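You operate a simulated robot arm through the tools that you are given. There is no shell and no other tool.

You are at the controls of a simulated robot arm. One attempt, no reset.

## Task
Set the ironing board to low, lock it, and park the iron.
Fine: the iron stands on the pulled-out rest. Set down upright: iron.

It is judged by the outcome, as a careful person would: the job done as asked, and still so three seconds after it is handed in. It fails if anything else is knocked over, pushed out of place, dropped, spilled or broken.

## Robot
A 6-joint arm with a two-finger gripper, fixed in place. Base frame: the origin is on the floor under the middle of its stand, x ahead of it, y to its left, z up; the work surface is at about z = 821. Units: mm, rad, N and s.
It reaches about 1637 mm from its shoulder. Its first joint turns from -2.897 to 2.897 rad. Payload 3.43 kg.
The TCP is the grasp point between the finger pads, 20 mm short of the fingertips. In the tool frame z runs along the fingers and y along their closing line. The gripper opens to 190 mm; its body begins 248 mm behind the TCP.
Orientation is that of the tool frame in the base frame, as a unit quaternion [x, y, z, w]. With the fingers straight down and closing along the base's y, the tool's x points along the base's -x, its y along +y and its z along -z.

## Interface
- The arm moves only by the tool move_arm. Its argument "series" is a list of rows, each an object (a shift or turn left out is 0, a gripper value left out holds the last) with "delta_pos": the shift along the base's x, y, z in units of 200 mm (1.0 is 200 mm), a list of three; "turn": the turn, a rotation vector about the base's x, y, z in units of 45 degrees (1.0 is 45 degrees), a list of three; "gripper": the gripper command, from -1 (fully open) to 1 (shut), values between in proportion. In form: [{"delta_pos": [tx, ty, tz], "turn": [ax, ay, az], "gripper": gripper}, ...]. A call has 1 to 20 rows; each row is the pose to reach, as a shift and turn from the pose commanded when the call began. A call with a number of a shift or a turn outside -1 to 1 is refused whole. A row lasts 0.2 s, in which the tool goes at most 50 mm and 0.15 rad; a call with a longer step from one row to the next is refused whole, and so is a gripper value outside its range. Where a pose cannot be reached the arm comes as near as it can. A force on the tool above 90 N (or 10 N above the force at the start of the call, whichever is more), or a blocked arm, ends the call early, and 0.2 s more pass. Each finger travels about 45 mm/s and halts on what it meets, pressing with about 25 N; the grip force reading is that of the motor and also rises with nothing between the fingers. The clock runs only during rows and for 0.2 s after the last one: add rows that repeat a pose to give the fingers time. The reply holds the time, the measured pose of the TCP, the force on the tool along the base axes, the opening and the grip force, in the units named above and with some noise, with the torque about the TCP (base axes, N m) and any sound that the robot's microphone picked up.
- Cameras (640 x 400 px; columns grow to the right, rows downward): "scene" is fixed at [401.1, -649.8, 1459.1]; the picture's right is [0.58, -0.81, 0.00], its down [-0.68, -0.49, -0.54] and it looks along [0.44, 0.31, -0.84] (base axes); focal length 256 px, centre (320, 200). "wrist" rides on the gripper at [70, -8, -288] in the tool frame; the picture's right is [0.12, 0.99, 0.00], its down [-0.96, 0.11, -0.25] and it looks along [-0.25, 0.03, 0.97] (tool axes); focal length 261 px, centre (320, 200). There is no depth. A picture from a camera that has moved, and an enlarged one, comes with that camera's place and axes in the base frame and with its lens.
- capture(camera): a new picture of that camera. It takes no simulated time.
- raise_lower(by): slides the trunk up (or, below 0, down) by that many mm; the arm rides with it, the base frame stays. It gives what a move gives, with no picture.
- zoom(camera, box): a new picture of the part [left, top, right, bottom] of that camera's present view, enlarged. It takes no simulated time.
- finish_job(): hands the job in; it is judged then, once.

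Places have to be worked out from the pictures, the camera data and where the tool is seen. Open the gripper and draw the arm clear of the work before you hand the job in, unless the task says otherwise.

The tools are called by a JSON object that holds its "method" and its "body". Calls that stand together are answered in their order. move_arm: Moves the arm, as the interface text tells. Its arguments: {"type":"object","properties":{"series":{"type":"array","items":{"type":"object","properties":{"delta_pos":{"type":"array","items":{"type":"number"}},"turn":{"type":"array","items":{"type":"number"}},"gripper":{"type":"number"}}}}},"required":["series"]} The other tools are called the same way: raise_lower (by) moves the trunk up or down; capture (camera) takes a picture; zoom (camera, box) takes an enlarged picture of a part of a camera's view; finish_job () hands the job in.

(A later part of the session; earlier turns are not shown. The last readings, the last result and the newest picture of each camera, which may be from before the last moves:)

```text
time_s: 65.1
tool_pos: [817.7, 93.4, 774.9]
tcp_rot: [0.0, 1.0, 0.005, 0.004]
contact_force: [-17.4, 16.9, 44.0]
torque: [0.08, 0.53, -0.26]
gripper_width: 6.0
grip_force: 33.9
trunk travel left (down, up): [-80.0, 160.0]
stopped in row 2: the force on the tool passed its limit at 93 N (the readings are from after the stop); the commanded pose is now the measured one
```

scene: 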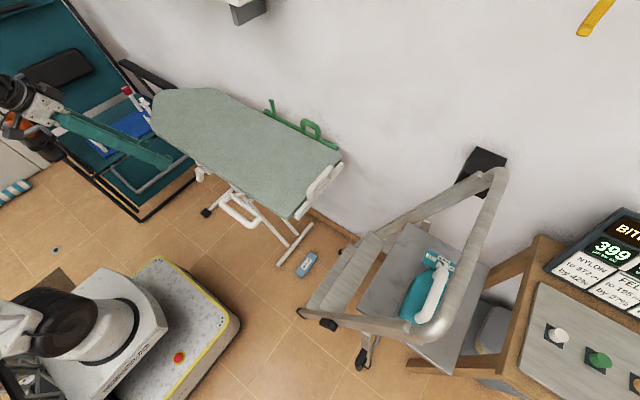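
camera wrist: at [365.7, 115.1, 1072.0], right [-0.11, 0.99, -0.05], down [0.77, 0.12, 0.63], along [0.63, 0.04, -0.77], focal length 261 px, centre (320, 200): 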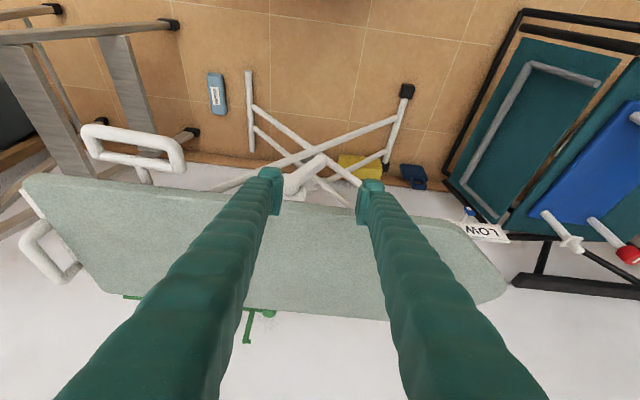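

It stops again at ≈775 (the LOW stop). To learn whether it is really locked, I lift a little, wait 3 s, and touch again to see if the surface has crept up.

{"method": "move_arm", "body": {"series": [{"delta_pos": [0, 0, 0.05]}, {"delta_pos": [0, 0, 0.1]}, {"delta_pos": [0, 0, 0.1]}, {"delta_pos": [0, 0, 0.1]}, {"delta_pos": [0, 0, 0.1]}, {"delta_pos": [0, 0, 0.1]}, {"delta_pos": [0, 0, 0.1]}, {"delta_pos": [0, 0, 0.1]}, {"delta_pos": [0, 0, 0.1]}, {"delta_pos": [0, 0, 0.1]}, {"delta_pos": [0, 0, 0.1]}, {"delta_pos": [0, 0, 0.1]}, {"delta_pos": [0, 0, 0.1]}, {"delta_pos": [0, 0, 0.1]}, {"delta_pos": [0, 0, 0.1]}, {"delta_pos": [0, 0, 0.07]}, {"delta_pos": [0, 0, 0.05]}, {"delta_pos": [0, 0, 0.04]}]}}

{"method": "move_arm", "body": {"series": [{"delta_pos": [0, 0, -0.01]}, {"delta_pos": [0, 0, -0.015]}]}}

{"method": "move_arm", "body": {"series": [{"delta_pos": [0, 0, -0.01]}, {"delta_pos": [0, 0, -0.015]}]}}

{"method": "move_arm", "body": {"series": [{"delta_pos": [0, 0, -0.01]}, {"delta_pos": [0, 0, -0.015]}]}}

```text
time_s: 68.9
tool_pos: [817.0, 89.0, 779.1]
tcp_rot: [0.0, 1.0, 0.004, 0.002]
contact_force: [-0.1, -0.2, 0.1]
torque: [0.02, 0.0, -0.02]
gripper_width: 0.0
grip_force: 34.5
trunk travel left (down, up): [-80.0, 160.0]
```

```text
time_s: 69.5
tool_pos: [818.3, 90.6, 777.4]
tcp_rot: [0.001, 1.0, 0.004, 0.003]
contact_force: [-0.4, -1.3, 0.6]
torque: [0.02, 0.0, 0.01]
gripper_width: 0.3
grip_force: 34.0
trunk travel left (down, up): [-80.0, 160.0]
```

```text
time_s: 70.1
tool_pos: [817.9, 90.0, 774.8]
tcp_rot: [0.0, 1.0, 0.004, 0.003]
contact_force: [-3.7, -3.1, 19.7]
torque: [-0.21, 0.21, 0.03]
gripper_width: 6.0
grip_force: 33.7
trunk travel left (down, up): [-80.0, 160.0]
```

```text
time_s: 70.7
tool_pos: [817.7, 91.0, 774.7]
tcp_rot: [0.0, 1.0, 0.005, 0.006]
contact_force: [-6.7, -4.3, 65.8]
torque: [-0.43, 0.52, -0.09]
gripper_width: 6.3
grip_force: 34.7
trunk travel left (down, up): [-80.0, 160.0]
```

The board stays at the LOW stop now (rigid at 775, no creep). I go back to the front to re-check the lever angle and pointer, then test the lock.

{"method": "move_arm", "body": {"series": [{"delta_pos": [0, 0, 0.1]}, {"delta_pos": [0, 0.05, 0.3]}, {"delta_pos": [-0.1, 0.1, 0.45]}, {"delta_pos": [-0.25, 0.1, 0.55], "turn": [0, -0.12, 0]}, {"delta_pos": [-0.42, 0.1, 0.6], "turn": [0, -0.25, 0]}, {"delta_pos": [-0.6, 0.1, 0.6], "turn": [0, -0.4, 0]}, {"delta_pos": [-0.78, 0.1, 0.6], "turn": [0, -0.5, 0]}, {"delta_pos": [-0.96, 0.1, 0.6], "turn": [0, -0.56, 0]}, {"delta_pos": [-1.0, 0.1, 0.6], "turn": [0, -0.56, 0], "gripper": 0.1}]}}

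{"method": "move_arm", "body": {"series": [{"delta_pos": [-0.15, 0, 0]}, {"delta_pos": [-0.3, 0, 0]}, {"delta_pos": [-0.32, 0, 0]}]}}

{"method": "capture", "body": {"camera": "wrist"}}

{"method": "zoom", "body": {"camera": "wrist", "box": [220, 100, 520, 260]}}

```text
time_s: 72.7
tool_pos: [618.1, 110.6, 889.0]
tcp_rot: [-0.001, 0.976, 0.004, 0.219]
contact_force: [0.0, 0.3, -0.6]
torque: [-0.04, 0.05, -0.02]
gripper_width: 34.1
grip_force: 0.1
trunk travel left (down, up): [-80.0, 160.0]
```

```text
time_s: 73.5
tool_pos: [554.5, 110.6, 888.8]
tcp_rot: [0.0, 0.976, 0.004, 0.22]
contact_force: [0.2, 0.2, -0.2]
torque: [-0.02, 0.01, 0.0]
gripper_width: 85.5
grip_force: 0.1
trunk travel left (down, up): [-80.0, 160.0]
```

```text
taken
camera wrist: at [366.1, 99.2, 1119.5], right [-0.11, 0.99, -0.04], down [0.76, 0.11, 0.64], along [0.64, 0.04, -0.77], focal length 261 px, centre (320, 200)
```

wrist: 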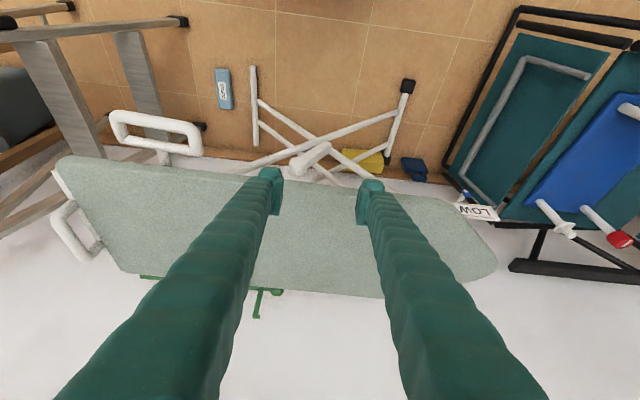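

```text
2.13 times, centred on (370, 180) of wrist
camera zoom: at [366.1, 99.2, 1119.5], right [-0.11, 0.99, -0.04], down [0.76, 0.11, 0.64], along [0.64, 0.04, -0.77], focal length 556 px, centre (213, 243)
```

zoom: 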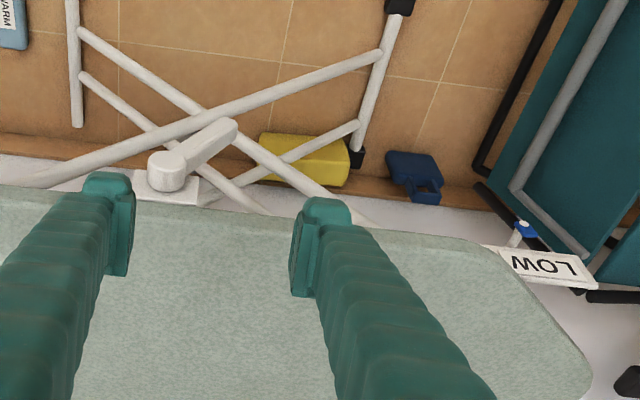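

The lever is back at its original locked angle (≈30°) and the pointer sits on LOW. Next I move to the right end to look at the tray handle, where I can also test the lock with a light push.

{"method": "move_arm", "body": {"series": [{"delta_pos": [0.1, -0.15, 0.15], "turn": [0, 0.12, 0], "gripper": -0.3}, {"delta_pos": [0.2, -0.3, 0.3], "turn": [0, 0.25, 0]}, {"delta_pos": [0.3, -0.45, 0.4], "turn": [0, 0.38, 0]}, {"delta_pos": [0.4, -0.6, 0.5], "turn": [0, 0.5, 0]}, {"delta_pos": [0.5, -0.8, 0.5], "turn": [0, 0.56, 0]}, {"delta_pos": [0.6, -1.0, 0.5], "turn": [0, 0.56, 0]}]}}

{"method": "move_arm", "body": {"series": [{"delta_pos": [0.1, -0.2, 0]}, {"delta_pos": [0.15, -0.4, 0]}, {"delta_pos": [0.2, -0.6, 0]}, {"delta_pos": [0.2, -0.8, 0]}, {"delta_pos": [0.2, -1.0, 0]}]}}

{"method": "capture", "body": {"camera": "wrist"}}

{"method": "capture", "body": {"camera": "scene"}}

```text
time_s: 74.9
tool_pos: [676.0, -89.5, 990.5]
tcp_rot: [0.0, 1.0, 0.005, 0.001]
contact_force: [-1.2, 0.8, -0.2]
torque: [-0.11, -0.1, -0.02]
gripper_width: 123.5
grip_force: 0.1
trunk travel left (down, up): [-80.0, 160.0]
```

```text
time_s: 76.1
tool_pos: [714.0, -288.4, 990.6]
tcp_rot: [0.0, 1.0, 0.004, 0.002]
contact_force: [0.3, 0.7, 0.1]
torque: [-0.17, -0.02, -0.04]
gripper_width: 123.3
grip_force: 0.0
trunk travel left (down, up): [-80.0, 160.0]
```

```text
taken
camera wrist: at [643.1, -298.5, 1278.7], right [-0.12, 0.99, 0.01], down [0.96, 0.11, 0.25], along [0.25, 0.04, -0.97], focal length 261 px, centre (320, 200)
```

wrist: 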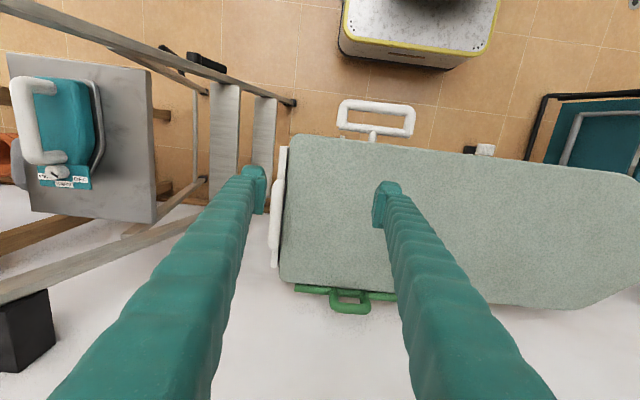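

```text
taken
```

scene: 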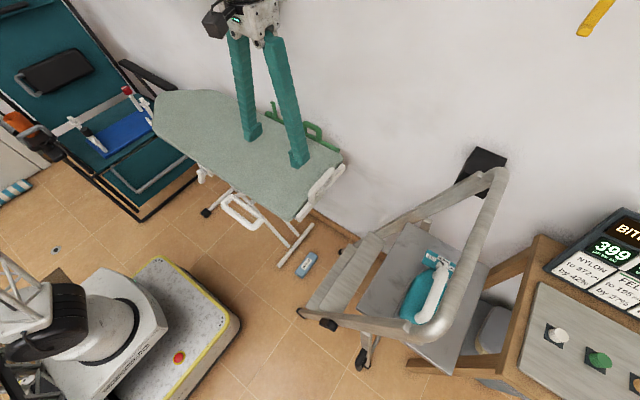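

From above, the tray handle looks like an upright arch over the end plate. I zoom both cameras on it to get its 3D location.

{"method": "zoom", "body": {"camera": "wrist", "box": [240, 120, 340, 300]}}

{"method": "zoom", "body": {"camera": "scene", "box": [270, 130, 370, 240]}}

```text
2.22 times, centred on (290, 210) of wrist
camera zoom: at [643.1, -298.5, 1278.7], right [-0.12, 0.99, 0.01], down [0.96, 0.11, 0.25], along [0.25, 0.04, -0.97], focal length 579 px, centre (387, 178)
```

zoom: 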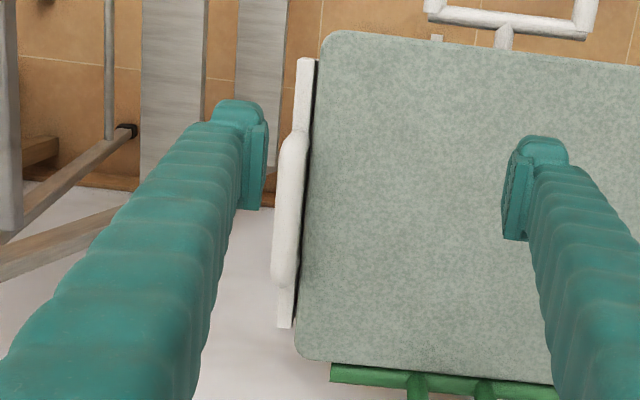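

```text
3.64 times, centred on (320, 185) of scene
camera zoom: at [401.1, -649.8, 1459.1], right [0.58, -0.81, 0.0], down [-0.68, -0.49, -0.54], along [0.44, 0.31, -0.84], focal length 930 px, centre (320, 254)
```

zoom: 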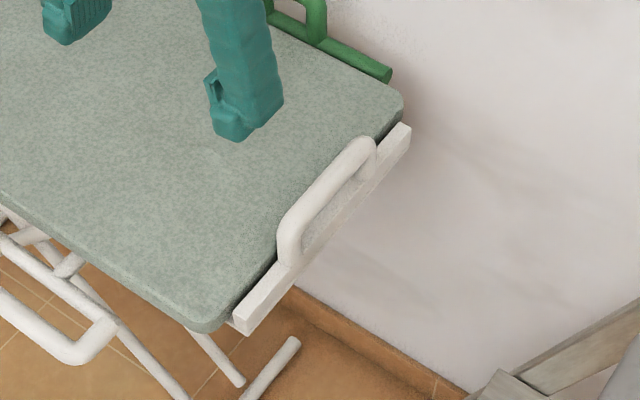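

The handle bar runs along x (≈746–876) at y≈−361, z≈788, just above the end plate. I move over it with the fingers straddling it across y.

{"method": "move_arm", "body": {"series": [{"delta_pos": [0.15, -0.1, 0]}, {"delta_pos": [0.3, -0.22, -0.05]}, {"delta_pos": [0.45, -0.34, -0.15]}, {"delta_pos": [0.49, -0.365, -0.3]}, {"delta_pos": [0.49, -0.365, -0.45]}]}}

{"method": "capture", "body": {"camera": "wrist"}}

{"method": "zoom", "body": {"camera": "scene", "box": [250, 110, 390, 240]}}

```text
time_s: 77.3
tool_pos: [812.9, -364.0, 900.1]
tcp_rot: [0.0, 1.0, 0.004, 0.001]
contact_force: [-0.4, -0.2, 0.6]
torque: [-0.02, -0.03, -0.01]
gripper_width: 123.6
grip_force: 0.0
trunk travel left (down, up): [-80.0, 160.0]
```

```text
taken
camera wrist: at [740.8, -373.4, 1187.3], right [-0.12, 0.99, 0.01], down [0.96, 0.11, 0.25], along [0.25, 0.04, -0.97], focal length 261 px, centre (320, 200)
```

wrist: 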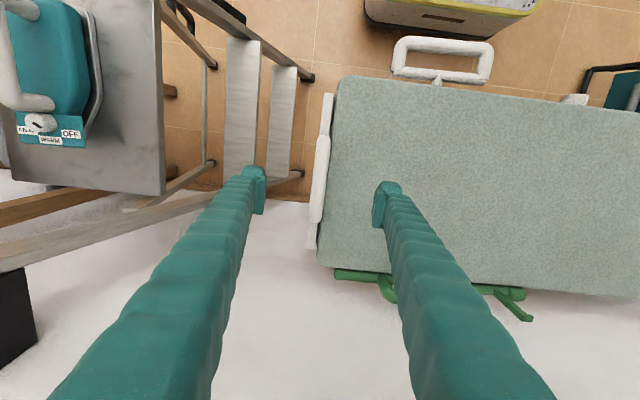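

```text
3.08 times, centred on (320, 175) of scene
camera zoom: at [401.1, -649.8, 1459.1], right [0.58, -0.81, 0.0], down [-0.68, -0.49, -0.54], along [0.44, 0.31, -0.84], focal length 787 px, centre (320, 277)
```

zoom: 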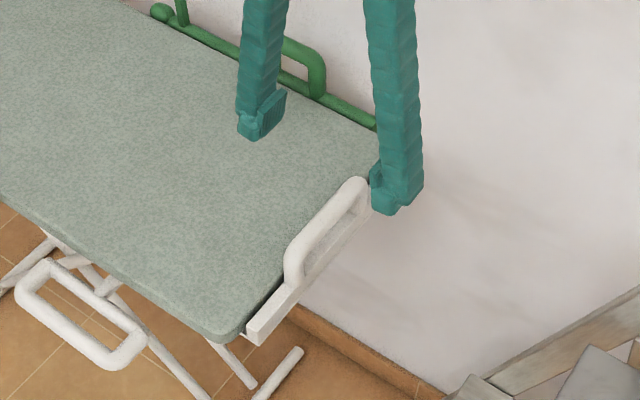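

The bar lies at y≈−360, centred between the fingers. I descend to grip height z≈791 and close on the bar.

{"method": "move_arm", "body": {"series": [{"delta_pos": [0, 0.01, -0.2]}, {"delta_pos": [0, 0.015, -0.38]}, {"delta_pos": [0, 0.015, -0.48]}, {"delta_pos": [0, 0.015, -0.54]}, {"delta_pos": [0, 0.015, -0.54], "gripper": 1}, {"delta_pos": [0, 0.015, -0.54]}, {"delta_pos": [0, 0.015, -0.54]}, {"delta_pos": [0, 0.015, -0.54]}, {"delta_pos": [0, 0.015, -0.54]}, {"delta_pos": [0, 0.015, -0.54]}, {"delta_pos": [0, 0.015, -0.54]}]}}

{"method": "zoom", "body": {"camera": "scene", "box": [250, 110, 390, 240]}}

{"method": "capture", "body": {"camera": "wrist"}}

```text
time_s: 79.7
tool_pos: [813.0, -359.8, 793.1]
tcp_rot: [0.0, 1.0, 0.004, 0.003]
contact_force: [-2.2, -15.8, 12.2]
torque: [-0.01, 0.27, -0.05]
gripper_width: 17.8
grip_force: 32.9
trunk travel left (down, up): [-80.0, 160.0]
```

```text
3.08 times, centred on (320, 175) of scene
camera zoom: at [401.1, -649.8, 1459.1], right [0.58, -0.81, 0.0], down [-0.68, -0.49, -0.54], along [0.44, 0.31, -0.84], focal length 787 px, centre (320, 277)
```

zoom: 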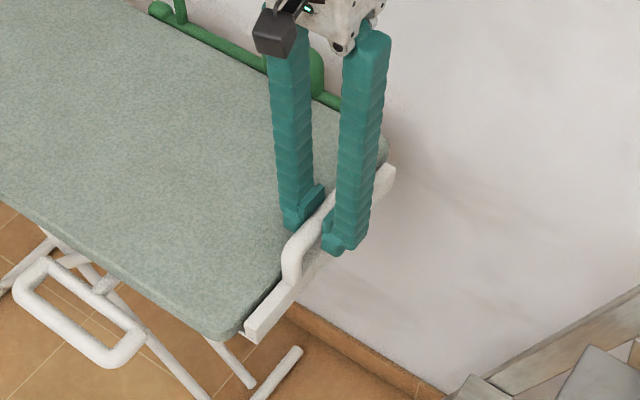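

```text
taken
camera wrist: at [739.8, -370.6, 1080.7], right [-0.12, 0.99, 0.01], down [0.96, 0.11, 0.25], along [0.25, 0.04, -0.97], focal length 261 px, centre (320, 200)
```

wrist: 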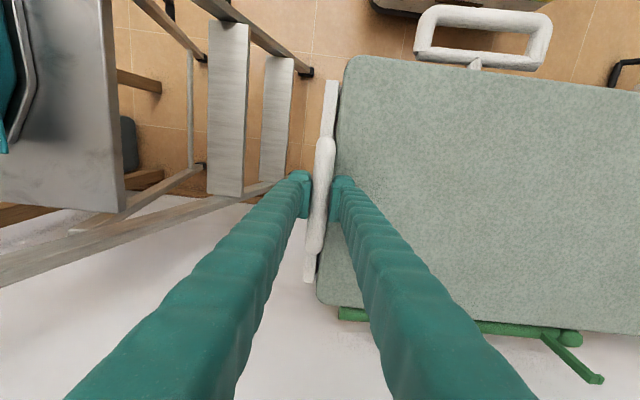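

The handle is gripped (17.8 mm). I do a light lock test: nudge 3 mm toward +y and up, watching whether force builds (locked) or the board follows.

{"method": "move_arm", "body": {"series": [{"delta_pos": [0, 0.008, 0.005]}, {"delta_pos": [0, 0.016, 0.01]}, {"delta_pos": [0, 0.016, 0.01]}]}}

```text
time_s: 80.5
tool_pos: [812.9, -357.9, 796.6]
tcp_rot: [0.0, 1.0, 0.003, 0.002]
contact_force: [-5.2, -28.0, 26.0]
torque: [-0.03, 0.28, -0.15]
gripper_width: 17.4
grip_force: 44.9
trunk travel left (down, up): [-80.0, 160.0]
```

The board seemed to push the gripper upward as I nudged +y, hinting the linkage may still be free. I extend the test a few millimetres more to be sure.

{"method": "move_arm", "body": {"series": [{"delta_pos": [0, 0.01, 0.008]}, {"delta_pos": [0, 0.02, 0.016]}, {"delta_pos": [0, 0.03, 0.024]}, {"delta_pos": [0, 0.03, 0.024]}]}}

{"method": "capture", "body": {"camera": "wrist"}}

```text
time_s: 81.5
tool_pos: [812.1, -356.3, 796.6]
tcp_rot: [0.0, 1.0, 0.004, 0.001]
contact_force: [12.5, -79.8, -21.6]
torque: [0.31, -1.11, 0.06]
gripper_width: 17.9
grip_force: 45.6
trunk travel left (down, up): [-80.0, 160.0]
```

```text
taken
camera wrist: at [740.8, -365.5, 1084.5], right [-0.12, 0.99, 0.01], down [0.96, 0.11, 0.25], along [0.25, 0.04, -0.97], focal length 261 px, centre (320, 200)
```

wrist: 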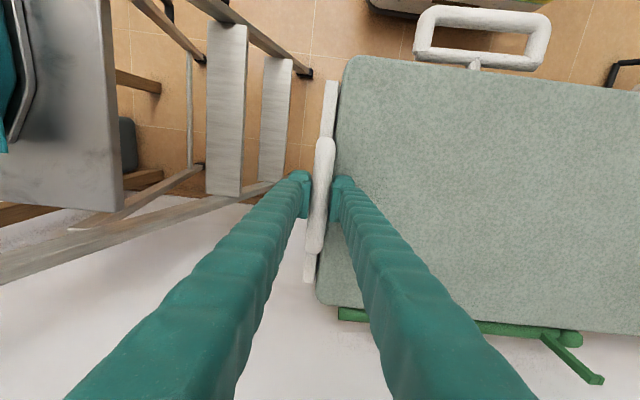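

It became rigid (80 N, no more travel): the lock holds, with only a few mm of play. Now I pull the tray out toward −y in steps.

{"method": "move_arm", "body": {"series": [{"delta_pos": [0, -0.03, -0.024]}, {"delta_pos": [0, -0.06, -0.03]}, {"delta_pos": [0, -0.1, -0.03]}, {"delta_pos": [0, -0.15, -0.03]}, {"delta_pos": [0, -0.2, -0.03]}, {"delta_pos": [0, -0.26, -0.03]}, {"delta_pos": [0, -0.32, -0.03]}]}}

{"method": "capture", "body": {"camera": "wrist"}}

```text
time_s: 83.1
tool_pos: [812.7, -414.2, 792.3]
tcp_rot: [0.0, 1.0, 0.005, 0.003]
contact_force: [6.1, 2.2, -6.5]
torque: [0.07, 0.36, -0.18]
gripper_width: 17.5
grip_force: 45.6
trunk travel left (down, up): [-80.0, 160.0]
```

```text
taken
camera wrist: at [740.1, -424.6, 1080.7], right [-0.12, 0.99, 0.01], down [0.96, 0.11, 0.25], along [0.25, 0.04, -0.97], focal length 261 px, centre (320, 200)
```

wrist: 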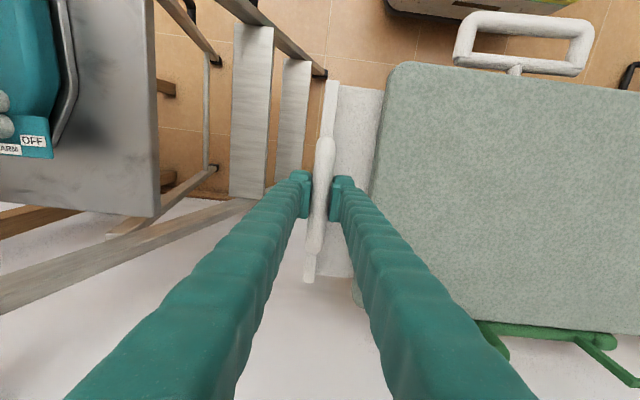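

The tray slides out easily; its flat slab is appearing between the plate and board. I continue pulling.

{"method": "move_arm", "body": {"series": [{"delta_pos": [0, -0.06, 0]}, {"delta_pos": [0, -0.13, 0]}, {"delta_pos": [0, -0.2, 0]}, {"delta_pos": [0, -0.27, 0]}, {"delta_pos": [0, -0.34, 0]}, {"delta_pos": [0, -0.4, 0]}]}}

{"method": "capture", "body": {"camera": "wrist"}}

{"method": "capture", "body": {"camera": "scene"}}

```text
time_s: 84.5
tool_pos: [811.6, -493.5, 792.5]
tcp_rot: [0.001, 1.0, 0.004, 0.002]
contact_force: [4.8, 1.0, -5.2]
torque: [-0.03, -0.31, -0.1]
gripper_width: 17.5
grip_force: 44.8
trunk travel left (down, up): [-80.0, 160.0]
```

```text
taken
camera wrist: at [740.4, -504.5, 1080.3], right [-0.12, 0.99, 0.01], down [0.96, 0.11, 0.25], along [0.25, 0.04, -0.97], focal length 261 px, centre (320, 200)
```

wrist: 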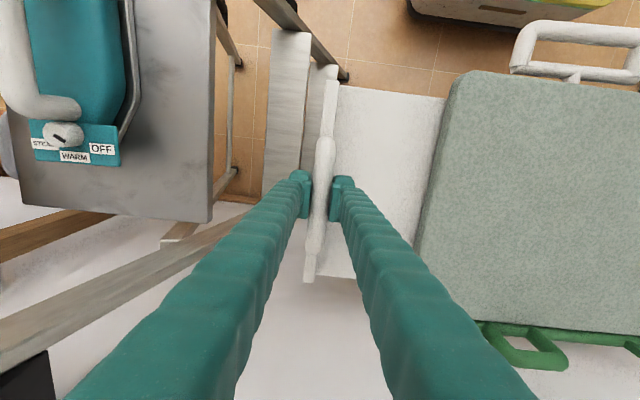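

```text
taken
```

scene: 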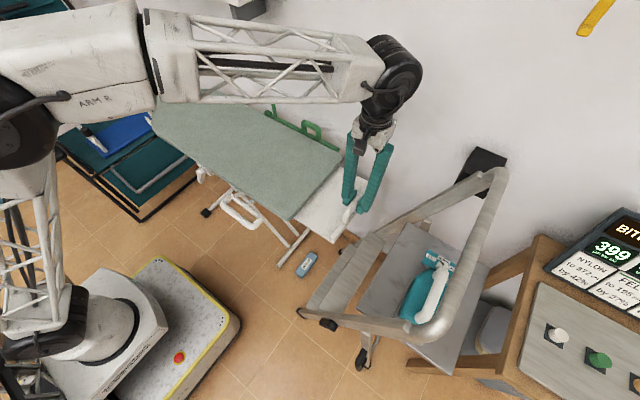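

Tray is out ≈135 mm with little force. I keep pulling gently toward its stop, watching the gap to the ladder slab (edge y≈−653, lower than the fingers).

{"method": "move_arm", "body": {"series": [{"delta_pos": [0, -0.05, 0]}, {"delta_pos": [0, -0.1, 0]}, {"delta_pos": [0, -0.15, 0]}, {"delta_pos": [0, -0.2, 0]}, {"delta_pos": [0, -0.25, 0]}, {"delta_pos": [0, -0.3, 0]}, {"delta_pos": [0, -0.35, 0]}]}}

{"method": "capture", "body": {"camera": "wrist"}}

```text
time_s: 86.1
tool_pos: [813.1, -553.8, 790.0]
tcp_rot: [-0.003, 1.0, 0.009, 0.0]
contact_force: [-31.6, 77.8, -21.4]
torque: [-0.24, -0.09, -0.5]
gripper_width: 18.3
grip_force: 45.1
trunk travel left (down, up): [-80.0, 160.0]
```

```text
taken
camera wrist: at [742.8, -567.5, 1079.1], right [-0.12, 0.99, 0.02], down [0.96, 0.12, 0.25], along [0.24, 0.05, -0.97], focal length 261 px, centre (320, 200)
```

wrist: 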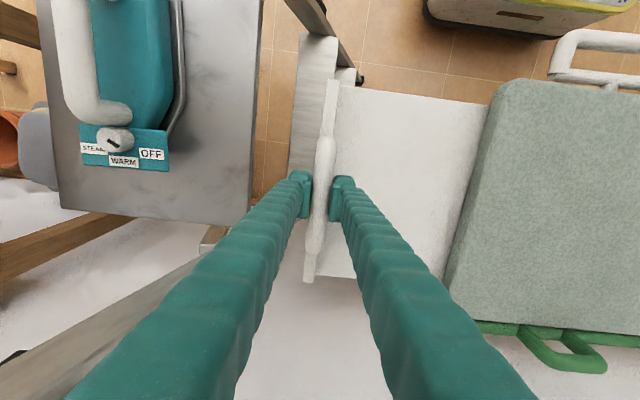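

The tray hit its stop (78 N) at ≈195 mm out. I relax the pull, open, and rise straight up.

{"method": "move_arm", "body": {"series": [{"delta_pos": [0, 0.03, 0]}, {"delta_pos": [0, 0.045, 0]}, {"delta_pos": [0, 0.045, 0], "gripper": 0}, {"delta_pos": [0, 0.045, 0]}, {"delta_pos": [0, 0.045, 0]}, {"delta_pos": [0, 0.045, 0]}, {"delta_pos": [0, 0.045, 0.15]}, {"delta_pos": [0, 0.045, 0.35]}, {"delta_pos": [0, 0.045, 0.55]}, {"delta_pos": [0, 0.045, 0.75]}, {"delta_pos": [0, 0.045, 0.95]}]}}

{"method": "capture", "body": {"camera": "wrist"}}

{"method": "capture", "body": {"camera": "scene"}}

```text
time_s: 88.5
tool_pos: [811.4, -556.1, 983.7]
tcp_rot: [0.001, 1.0, 0.004, 0.002]
contact_force: [-0.4, 0.6, -0.3]
torque: [0.01, 0.01, 0.02]
gripper_width: 95.0
grip_force: 0.1
trunk travel left (down, up): [-80.0, 160.0]
```

```text
taken
camera wrist: at [738.9, -566.9, 1272.0], right [-0.12, 0.99, 0.01], down [0.96, 0.11, 0.25], along [0.25, 0.04, -0.97], focal length 261 px, centre (320, 200)
```

wrist: 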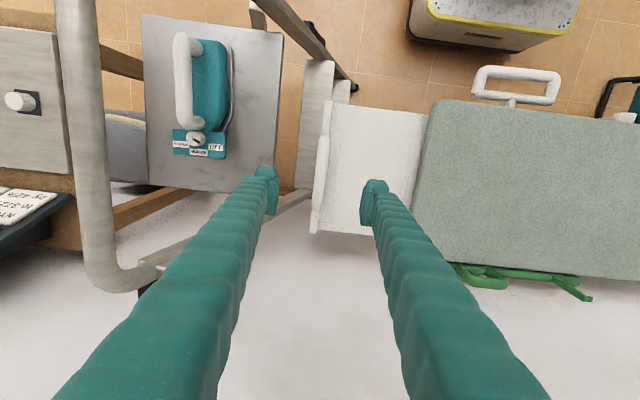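

```text
taken
```

scene: 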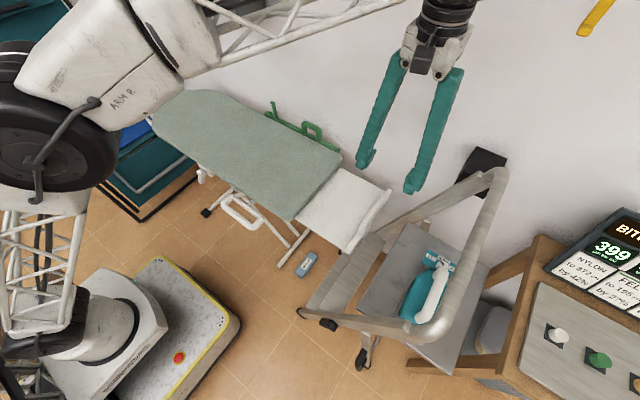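

Tray is out and released. Now the iron: I zoom both cameras on it for a precise 3D location, including the hoop above it.

{"method": "zoom", "body": {"camera": "wrist", "box": [60, 0, 300, 200]}}

{"method": "zoom", "body": {"camera": "scene", "box": [360, 150, 520, 360]}}

{"method": "zoom", "body": {"camera": "scene", "box": [395, 240, 465, 330]}}

{"method": "zoom", "body": {"camera": "wrist", "box": [150, 20, 250, 170]}}

```text
2.00 times, centred on (180, 100) of wrist
camera zoom: at [738.9, -566.9, 1272.0], right [-0.12, 0.99, 0.01], down [0.96, 0.11, 0.25], along [0.25, 0.04, -0.97], focal length 521 px, centre (600, 400)
```

zoom: 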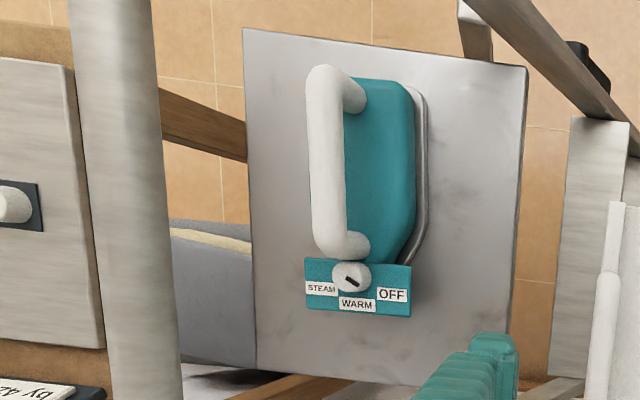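

```text
1.90 times, centred on (440, 255) of scene
camera zoom: at [401.1, -649.8, 1459.1], right [0.58, -0.81, 0.0], down [-0.68, -0.49, -0.54], along [0.44, 0.31, -0.84], focal length 487 px, centre (91, 95)
```

zoom: 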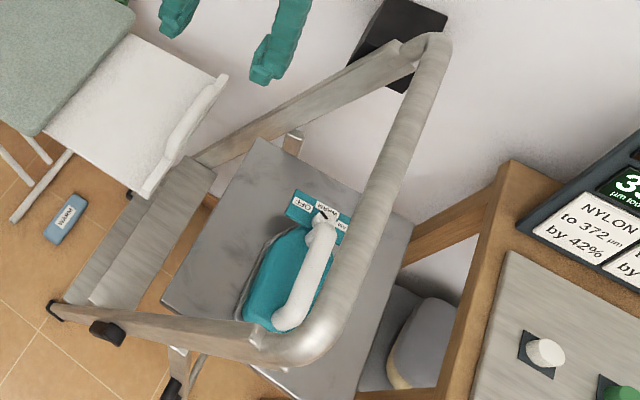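

```text
4.44 times, centred on (430, 285) of scene
camera zoom: at [401.1, -649.8, 1459.1], right [0.58, -0.81, 0.0], down [-0.68, -0.49, -0.54], along [0.44, 0.31, -0.84], focal length 1137 px, centre (-169, -178)
```

zoom: 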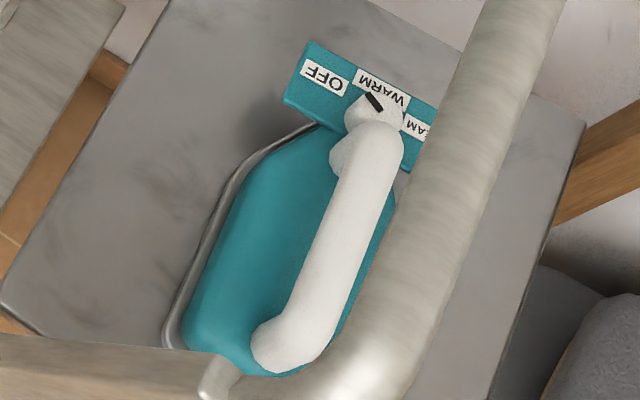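

```text
2.67 times, centred on (200, 95) of wrist
camera zoom: at [738.9, -566.9, 1272.0], right [-0.12, 0.99, 0.01], down [0.96, 0.11, 0.25], along [0.25, 0.04, -0.97], focal length 695 px, centre (640, 480)
```

zoom: 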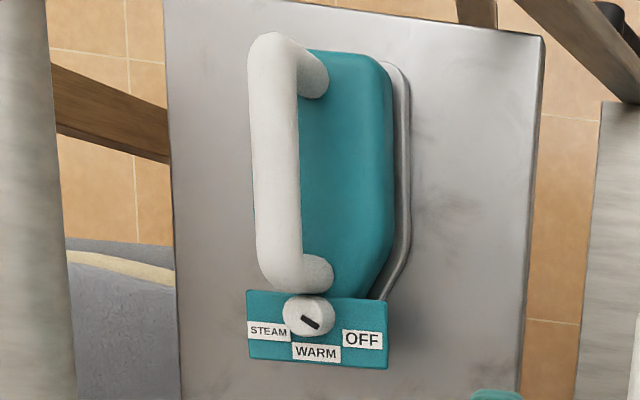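

The iron's handle bar is at about (684, −794, 803) running along x, ≈93 mm above the slab; the hoop bar is right above it at z≈1010. I'll have to approach tilted from the +y side, so I tilt the tool toward −y and take a side look first.

{"method": "move_arm", "body": {"series": [{"delta_pos": [-0.08, 0.05, 0], "turn": [-0.14, 0, 0]}, {"delta_pos": [-0.16, 0.1, 0], "turn": [-0.28, 0, 0]}, {"delta_pos": [-0.24, 0.15, 0], "turn": [-0.42, 0, 0]}, {"delta_pos": [-0.32, 0.2, 0], "turn": [-0.56, 0, 0]}, {"delta_pos": [-0.4, 0.25, 0], "turn": [-0.7, 0, 0]}, {"delta_pos": [-0.48, 0.3, 0], "turn": [-0.85, 0, 0]}, {"delta_pos": [-0.56, 0.3, 0], "turn": [-1.0, 0, 0]}]}}

{"method": "capture", "body": {"camera": "wrist"}}

{"method": "capture", "body": {"camera": "scene"}}

```text
time_s: 90.1
tool_pos: [700.1, -494.5, 981.8]
tcp_rot: [0.0, 0.926, -0.379, 0.002]
contact_force: [0.0, -0.4, -0.7]
torque: [0.03, 0.01, -0.01]
gripper_width: 94.9
grip_force: 0.1
trunk travel left (down, up): [-80.0, 160.0]
```

```text
taken
camera wrist: at [627.7, -299.3, 1193.7], right [-0.12, 0.71, -0.7], down [0.96, 0.26, 0.1], along [0.25, -0.66, -0.71], focal length 261 px, centre (320, 200)
```

wrist: 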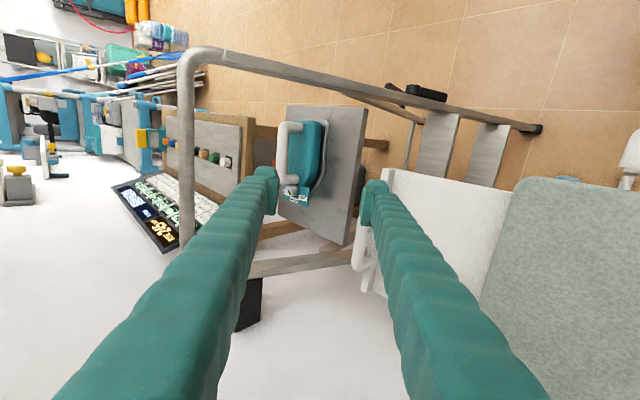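

```text
taken
```

scene: 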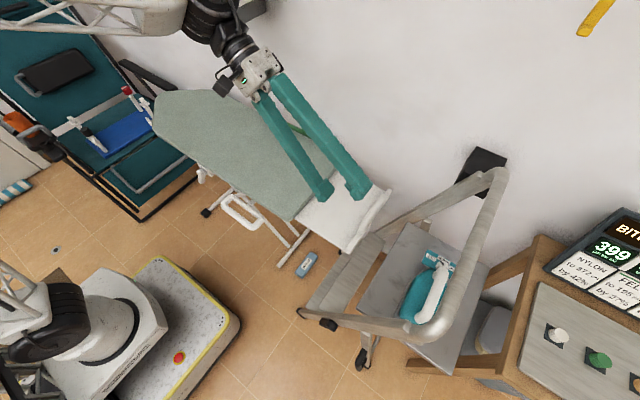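

I zoom on the iron from this angle to see the gap under its handle.

{"method": "zoom", "body": {"camera": "wrist", "box": [260, 90, 380, 250]}}

{"method": "move_arm", "body": {"series": [{"delta_pos": [-0.02, -0.1, -0.08], "turn": [-0.15, 0, 0]}, {"delta_pos": [-0.04, -0.2, -0.16], "turn": [-0.3, 0, 0]}, {"delta_pos": [-0.04, -0.3, -0.24], "turn": [-0.45, 0, 0]}, {"delta_pos": [-0.04, -0.4, -0.24], "turn": [-0.55, 0, 0]}]}}

{"method": "capture", "body": {"camera": "wrist"}}

```text
2.50 times, centred on (320, 170) of wrist
camera zoom: at [627.7, -299.3, 1193.7], right [-0.12, 0.71, -0.7], down [0.96, 0.26, 0.1], along [0.25, -0.66, -0.71], focal length 652 px, centre (320, 275)
```

zoom: 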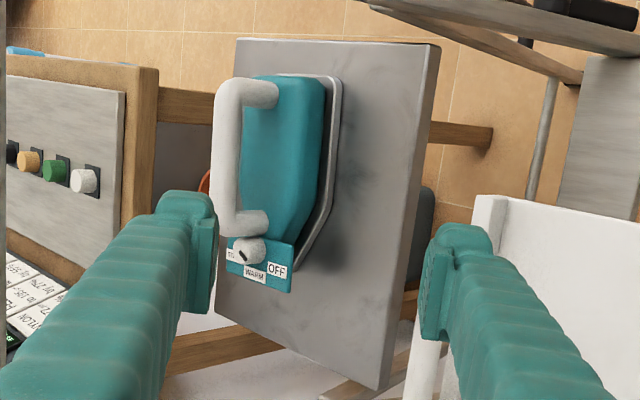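

```text
time_s: 91.1
tool_pos: [691.8, -576.4, 936.1]
tcp_rot: [-0.001, 0.822, -0.569, 0.002]
contact_force: [-0.5, 0.0, 0.6]
torque: [0.08, -0.03, 0.05]
gripper_width: 95.2
grip_force: 0.1
trunk travel left (down, up): [-80.0, 160.0]
```

```text
taken
camera wrist: at [619.7, -309.9, 1045.9], right [-0.12, 0.35, -0.93], down [0.96, 0.28, -0.02], along [0.25, -0.9, -0.37], focal length 261 px, centre (320, 200)
```

wrist: 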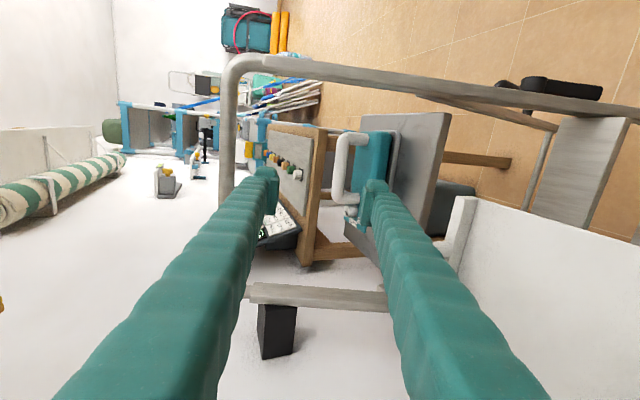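

From this lower side view I zoom on the iron and the hoop to measure heights.

{"method": "zoom", "body": {"camera": "wrist", "box": [310, 100, 430, 250]}}

{"method": "zoom", "body": {"camera": "wrist", "box": [200, 30, 460, 250]}}

```text
2.67 times, centred on (370, 175) of wrist
camera zoom: at [619.7, -309.9, 1045.9], right [-0.12, 0.35, -0.93], down [0.96, 0.28, -0.02], along [0.25, -0.9, -0.37], focal length 695 px, centre (187, 267)
```

zoom: 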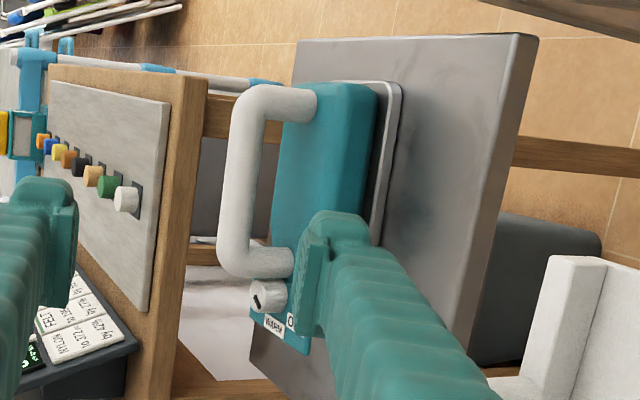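

```text
1.82 times, centred on (330, 140) of wrist
camera zoom: at [619.7, -309.9, 1045.9], right [-0.12, 0.35, -0.93], down [0.96, 0.28, -0.02], along [0.25, -0.9, -0.37], focal length 474 px, centre (302, 309)
```

zoom: 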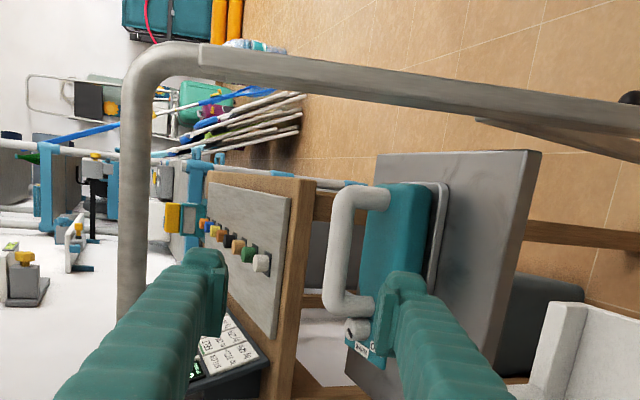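

Measured: bar ≈(684,−790,812), ~22 mm thick, body top ≈45 mm below its centre; hoop ≈(y −772, z 1029). I'll approach along a 35° tilt. First I go to a pre-grasp point 150 mm back along that axis.

{"method": "move_arm", "body": {"series": [{"delta_pos": [0, -0.1, 0.02], "turn": [0.15, 0, 0]}, {"delta_pos": [0, -0.2, 0.03], "turn": [0.3, 0, 0]}, {"delta_pos": [0, -0.32, 0.03], "turn": [0.45, 0, 0]}, {"delta_pos": [0, -0.44, 0.03], "turn": [0.6, 0, 0]}, {"delta_pos": [0, -0.54, 0.02], "turn": [0.764, 0, 0], "gripper": 0.4}, {"delta_pos": [0, -0.64, 0.02], "turn": [0.764, 0, 0]}, {"delta_pos": [0, -0.64, 0.02], "turn": [0.764, 0, 0]}]}}

{"method": "capture", "body": {"camera": "wrist"}}

{"method": "capture", "body": {"camera": "scene"}}

```text
time_s: 92.7
tool_pos: [691.4, -705.1, 938.8]
tcp_rot: [-0.002, 0.954, -0.299, 0.002]
contact_force: [0.2, 0.0, -0.3]
torque: [-0.01, 0.0, 0.01]
gripper_width: 57.1
grip_force: 0.0
trunk travel left (down, up): [-80.0, 160.0]
```

```text
taken
camera wrist: at [620.0, -547.2, 1180.7], right [-0.12, 0.81, -0.57], down [0.96, 0.24, 0.14], along [0.25, -0.53, -0.81], focal length 261 px, centre (320, 200)
```

wrist: 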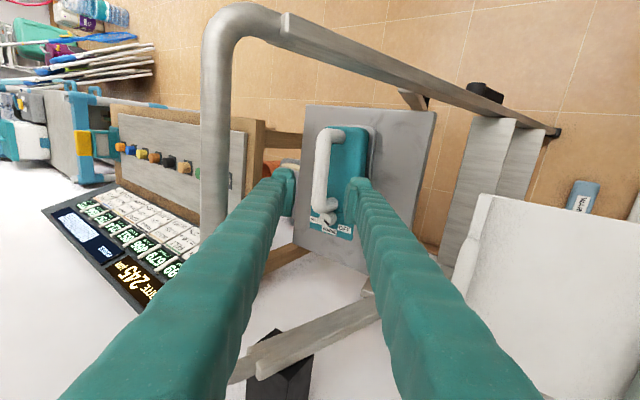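

```text
taken
```

scene: 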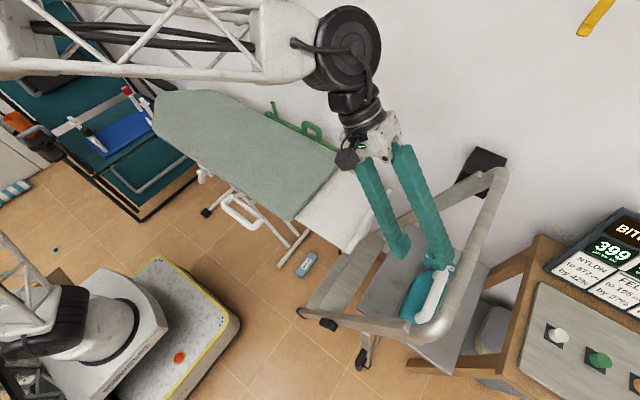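

Aligned at ≈35° tilt, with the bar between the fingertips in view. I zoom to check the alignment of the handle with the tool axis.

{"method": "zoom", "body": {"camera": "wrist", "box": [260, 110, 390, 250]}}

{"method": "zoom", "body": {"camera": "scene", "box": [330, 130, 510, 350]}}

```text
2.86 times, centred on (325, 180) of wrist
camera zoom: at [620.0, -547.2, 1180.7], right [-0.12, 0.81, -0.57], down [0.96, 0.24, 0.14], along [0.25, -0.53, -0.81], focal length 745 px, centre (306, 257)
```

zoom: 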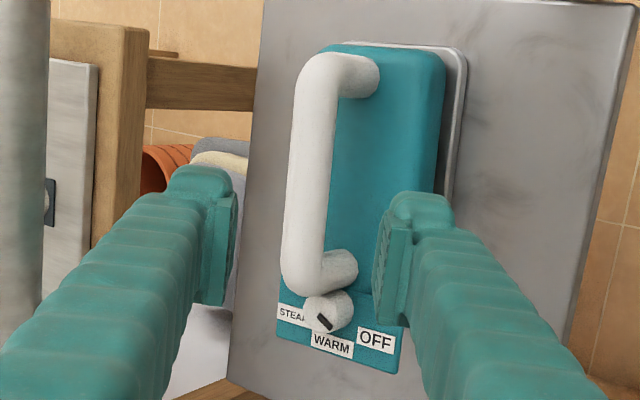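

```text
1.82 times, centred on (420, 240) of scene
camera zoom: at [401.1, -649.8, 1459.1], right [0.58, -0.81, 0.0], down [-0.68, -0.49, -0.54], along [0.44, 0.31, -0.84], focal length 465 px, centre (138, 127)
```

zoom: 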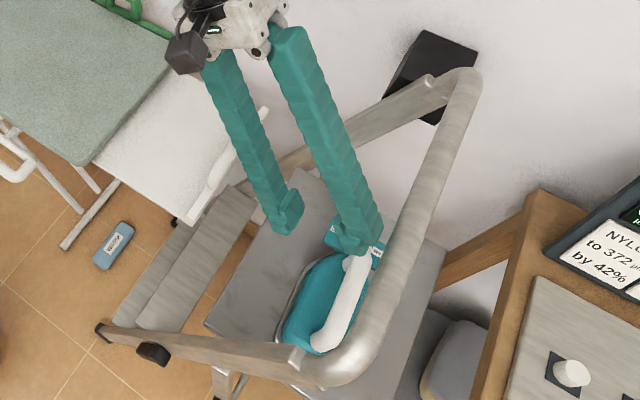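

The tool axis is aligned with the bar within ~2 mm. I narrow the opening to ≈46 mm and advance 110 mm along the tilted axis.

{"method": "move_arm", "body": {"series": [{"delta_pos": [0, -0.07, -0.1], "gripper": 0.51}, {"delta_pos": [0, -0.157, -0.226]}, {"delta_pos": [0, -0.235, -0.338]}, {"delta_pos": [0, -0.314, -0.452]}]}}

{"method": "capture", "body": {"camera": "wrist"}}

{"method": "zoom", "body": {"camera": "scene", "box": [330, 130, 510, 350]}}

```text
time_s: 93.7
tool_pos: [691.1, -766.1, 848.3]
tcp_rot: [0.0, 0.954, -0.3, 0.002]
contact_force: [-0.8, 0.2, 0.2]
torque: [-0.01, -0.02, 0.02]
gripper_width: 46.7
grip_force: 0.1
trunk travel left (down, up): [-80.0, 160.0]
```

```text
taken
camera wrist: at [619.5, -608.4, 1090.4], right [-0.12, 0.81, -0.57], down [0.96, 0.24, 0.14], along [0.25, -0.53, -0.81], focal length 261 px, centre (320, 200)
```

wrist: 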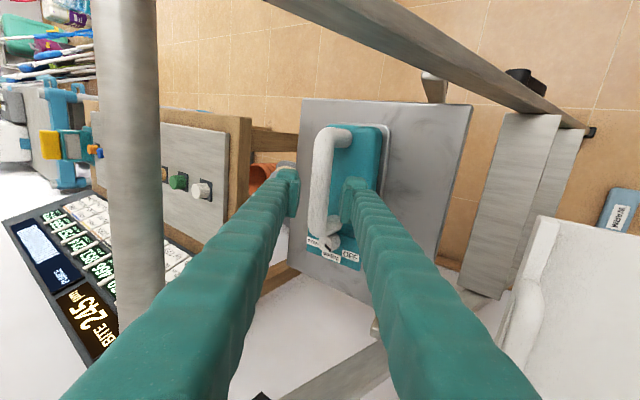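

```text
1.82 times, centred on (420, 240) of scene
camera zoom: at [401.1, -649.8, 1459.1], right [0.58, -0.81, 0.0], down [-0.68, -0.49, -0.54], along [0.44, 0.31, -0.84], focal length 465 px, centre (138, 127)
```

zoom: 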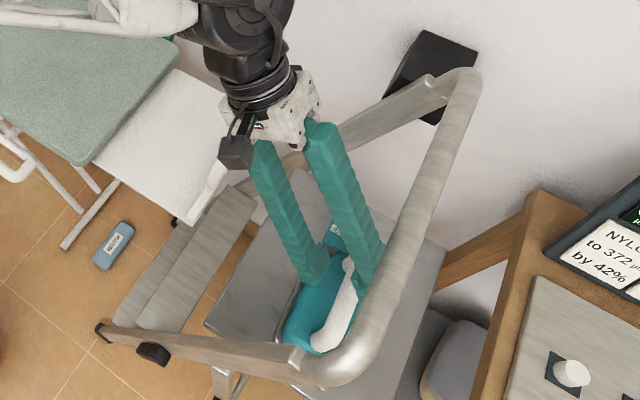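

Clear of the hoop. I zoom to check alignment for the last ~35 mm.

{"method": "zoom", "body": {"camera": "wrist", "box": [270, 110, 380, 270]}}

```text
2.50 times, centred on (325, 190) of wrist
camera zoom: at [619.5, -608.4, 1090.4], right [-0.12, 0.81, -0.57], down [0.96, 0.24, 0.14], along [0.25, -0.53, -0.81], focal length 652 px, centre (308, 225)
```

zoom: 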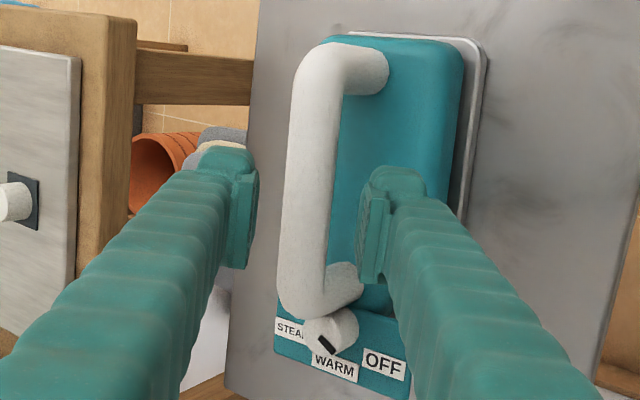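

Alignment is within 1 mm; the bar is ≈39 mm ahead. I advance 33 mm and close on the handle.

{"method": "move_arm", "body": {"series": [{"delta_pos": [0, -0.047, -0.068]}, {"delta_pos": [0, -0.094, -0.1355]}, {"delta_pos": [0, -0.094, -0.1355]}]}}

{"method": "move_arm", "body": {"series": [{"gripper": 1}, {"gripper": 1}, {"gripper": 1}, {"gripper": 1}, {"gripper": 1}]}}

{"method": "capture", "body": {"camera": "wrist"}}

{"method": "zoom", "body": {"camera": "scene", "box": [330, 130, 510, 350]}}

```text
time_s: 94.5
tool_pos: [691.2, -784.6, 820.0]
tcp_rot: [0.0, 0.954, -0.3, 0.002]
contact_force: [-0.3, -0.3, -0.2]
torque: [0.01, -0.03, -0.03]
gripper_width: 46.2
grip_force: 0.0
trunk travel left (down, up): [-80.0, 160.0]
```

```text
time_s: 95.7
tool_pos: [692.6, -785.3, 821.3]
tcp_rot: [-0.001, 0.954, -0.299, 0.002]
contact_force: [0.6, -5.1, 6.3]
torque: [-0.13, 0.62, 0.31]
gripper_width: 24.2
grip_force: 25.3
trunk travel left (down, up): [-80.0, 160.0]
```

```text
taken
camera wrist: at [619.5, -627.2, 1062.3], right [-0.12, 0.81, -0.57], down [0.96, 0.24, 0.14], along [0.25, -0.53, -0.81], focal length 261 px, centre (320, 200)
```

wrist: 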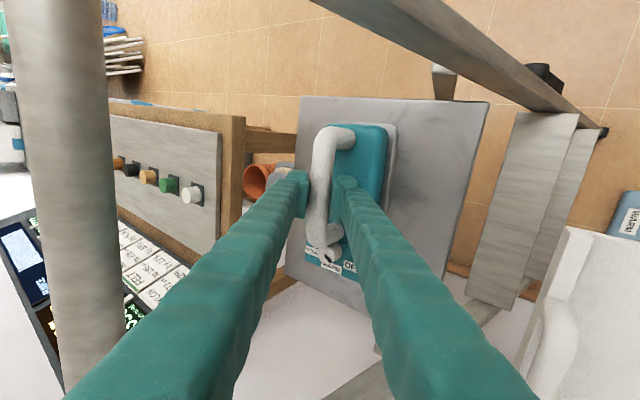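

```text
1.82 times, centred on (420, 240) of scene
camera zoom: at [401.1, -649.8, 1459.1], right [0.58, -0.81, 0.0], down [-0.68, -0.49, -0.54], along [0.44, 0.31, -0.84], focal length 465 px, centre (138, 127)
```

zoom: 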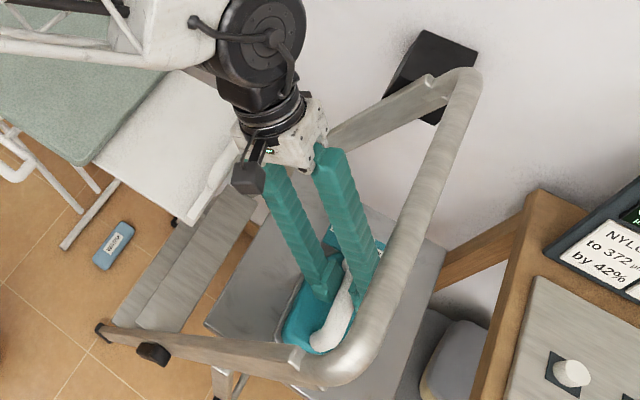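

The handle is clamped at 24.2 mm. I lift 15 mm gently and check weight and tilt.

{"method": "move_arm", "body": {"series": [{"delta_pos": [0, 0, 0.02]}, {"delta_pos": [0, 0, 0.05]}, {"delta_pos": [0, 0, 0.08]}, {"delta_pos": [0, 0, 0.08]}]}}

{"method": "capture", "body": {"camera": "wrist"}}

{"method": "zoom", "body": {"camera": "scene", "box": [395, 240, 465, 330]}}

```text
time_s: 96.7
tool_pos: [692.1, -784.0, 837.3]
tcp_rot: [-0.001, 0.954, -0.299, 0.002]
contact_force: [-0.3, 0.6, -0.3]
torque: [-0.03, -0.01, -0.03]
gripper_width: 0.1
grip_force: 25.0
trunk travel left (down, up): [-80.0, 160.0]
```

```text
taken
camera wrist: at [619.8, -627.5, 1078.5], right [-0.12, 0.81, -0.57], down [0.96, 0.24, 0.14], along [0.25, -0.53, -0.81], focal length 261 px, centre (320, 200)
```

wrist: 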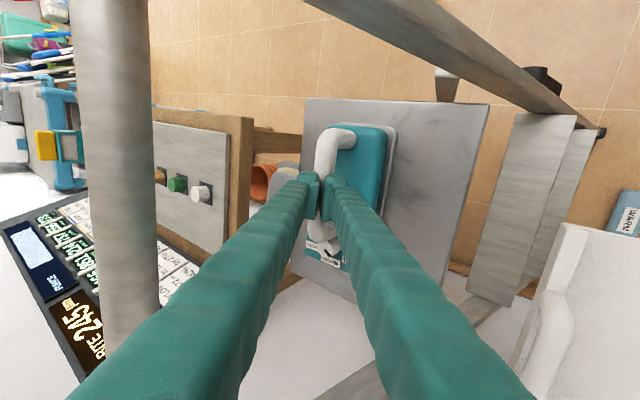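

```text
4.44 times, centred on (430, 285) of scene
camera zoom: at [401.1, -649.8, 1459.1], right [0.58, -0.81, 0.0], down [-0.68, -0.49, -0.54], along [0.44, 0.31, -0.84], focal length 1137 px, centre (-169, -178)
```

zoom: 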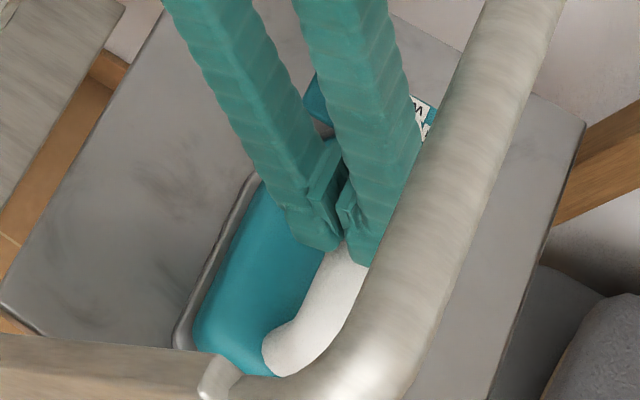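

The fingers slipped off the top of the bar (they had only caught its upper part; the bar is lower than thought, ≈803 as the scene camera said). I reopen here and re-check the iron's position.

{"method": "move_arm", "body": {"series": [{"delta_pos": [0, 0.02, 0.03], "gripper": 0.5}, {"delta_pos": [0, 0.02, 0.03]}, {"delta_pos": [0, 0.02, 0.03]}, {"delta_pos": [0, 0.02, 0.03]}]}}

{"method": "zoom", "body": {"camera": "wrist", "box": [270, 100, 400, 290]}}

{"method": "zoom", "body": {"camera": "scene", "box": [395, 240, 465, 330]}}

```text
time_s: 97.7
tool_pos: [691.1, -782.2, 843.0]
tcp_rot: [0.0, 0.954, -0.299, 0.002]
contact_force: [1.0, -0.3, 0.3]
torque: [-0.01, 0.02, 0.03]
gripper_width: 47.6
grip_force: 0.1
trunk travel left (down, up): [-80.0, 160.0]
```

```text
2.11 times, centred on (335, 195) of wrist
camera zoom: at [620.4, -623.6, 1084.8], right [-0.12, 0.81, -0.57], down [0.96, 0.24, 0.14], along [0.25, -0.53, -0.81], focal length 549 px, centre (288, 210)
```

zoom: 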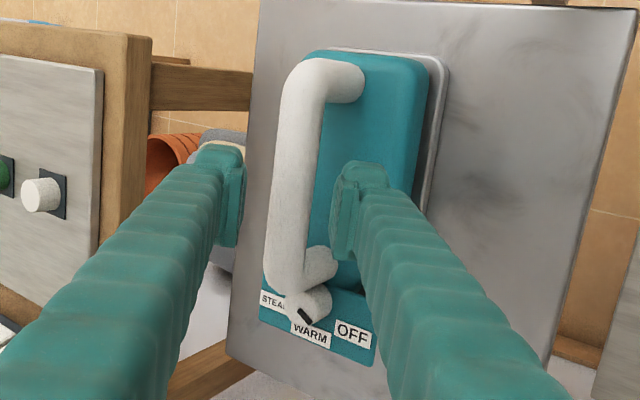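

```text
4.44 times, centred on (430, 285) of scene
camera zoom: at [401.1, -649.8, 1459.1], right [0.58, -0.81, 0.0], down [-0.68, -0.49, -0.54], along [0.44, 0.31, -0.84], focal length 1137 px, centre (-169, -178)
```

zoom: 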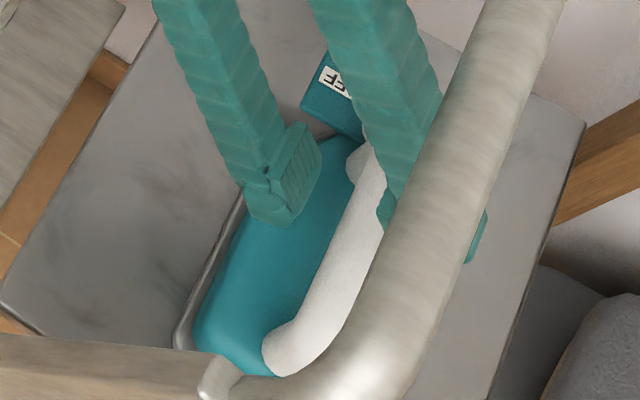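

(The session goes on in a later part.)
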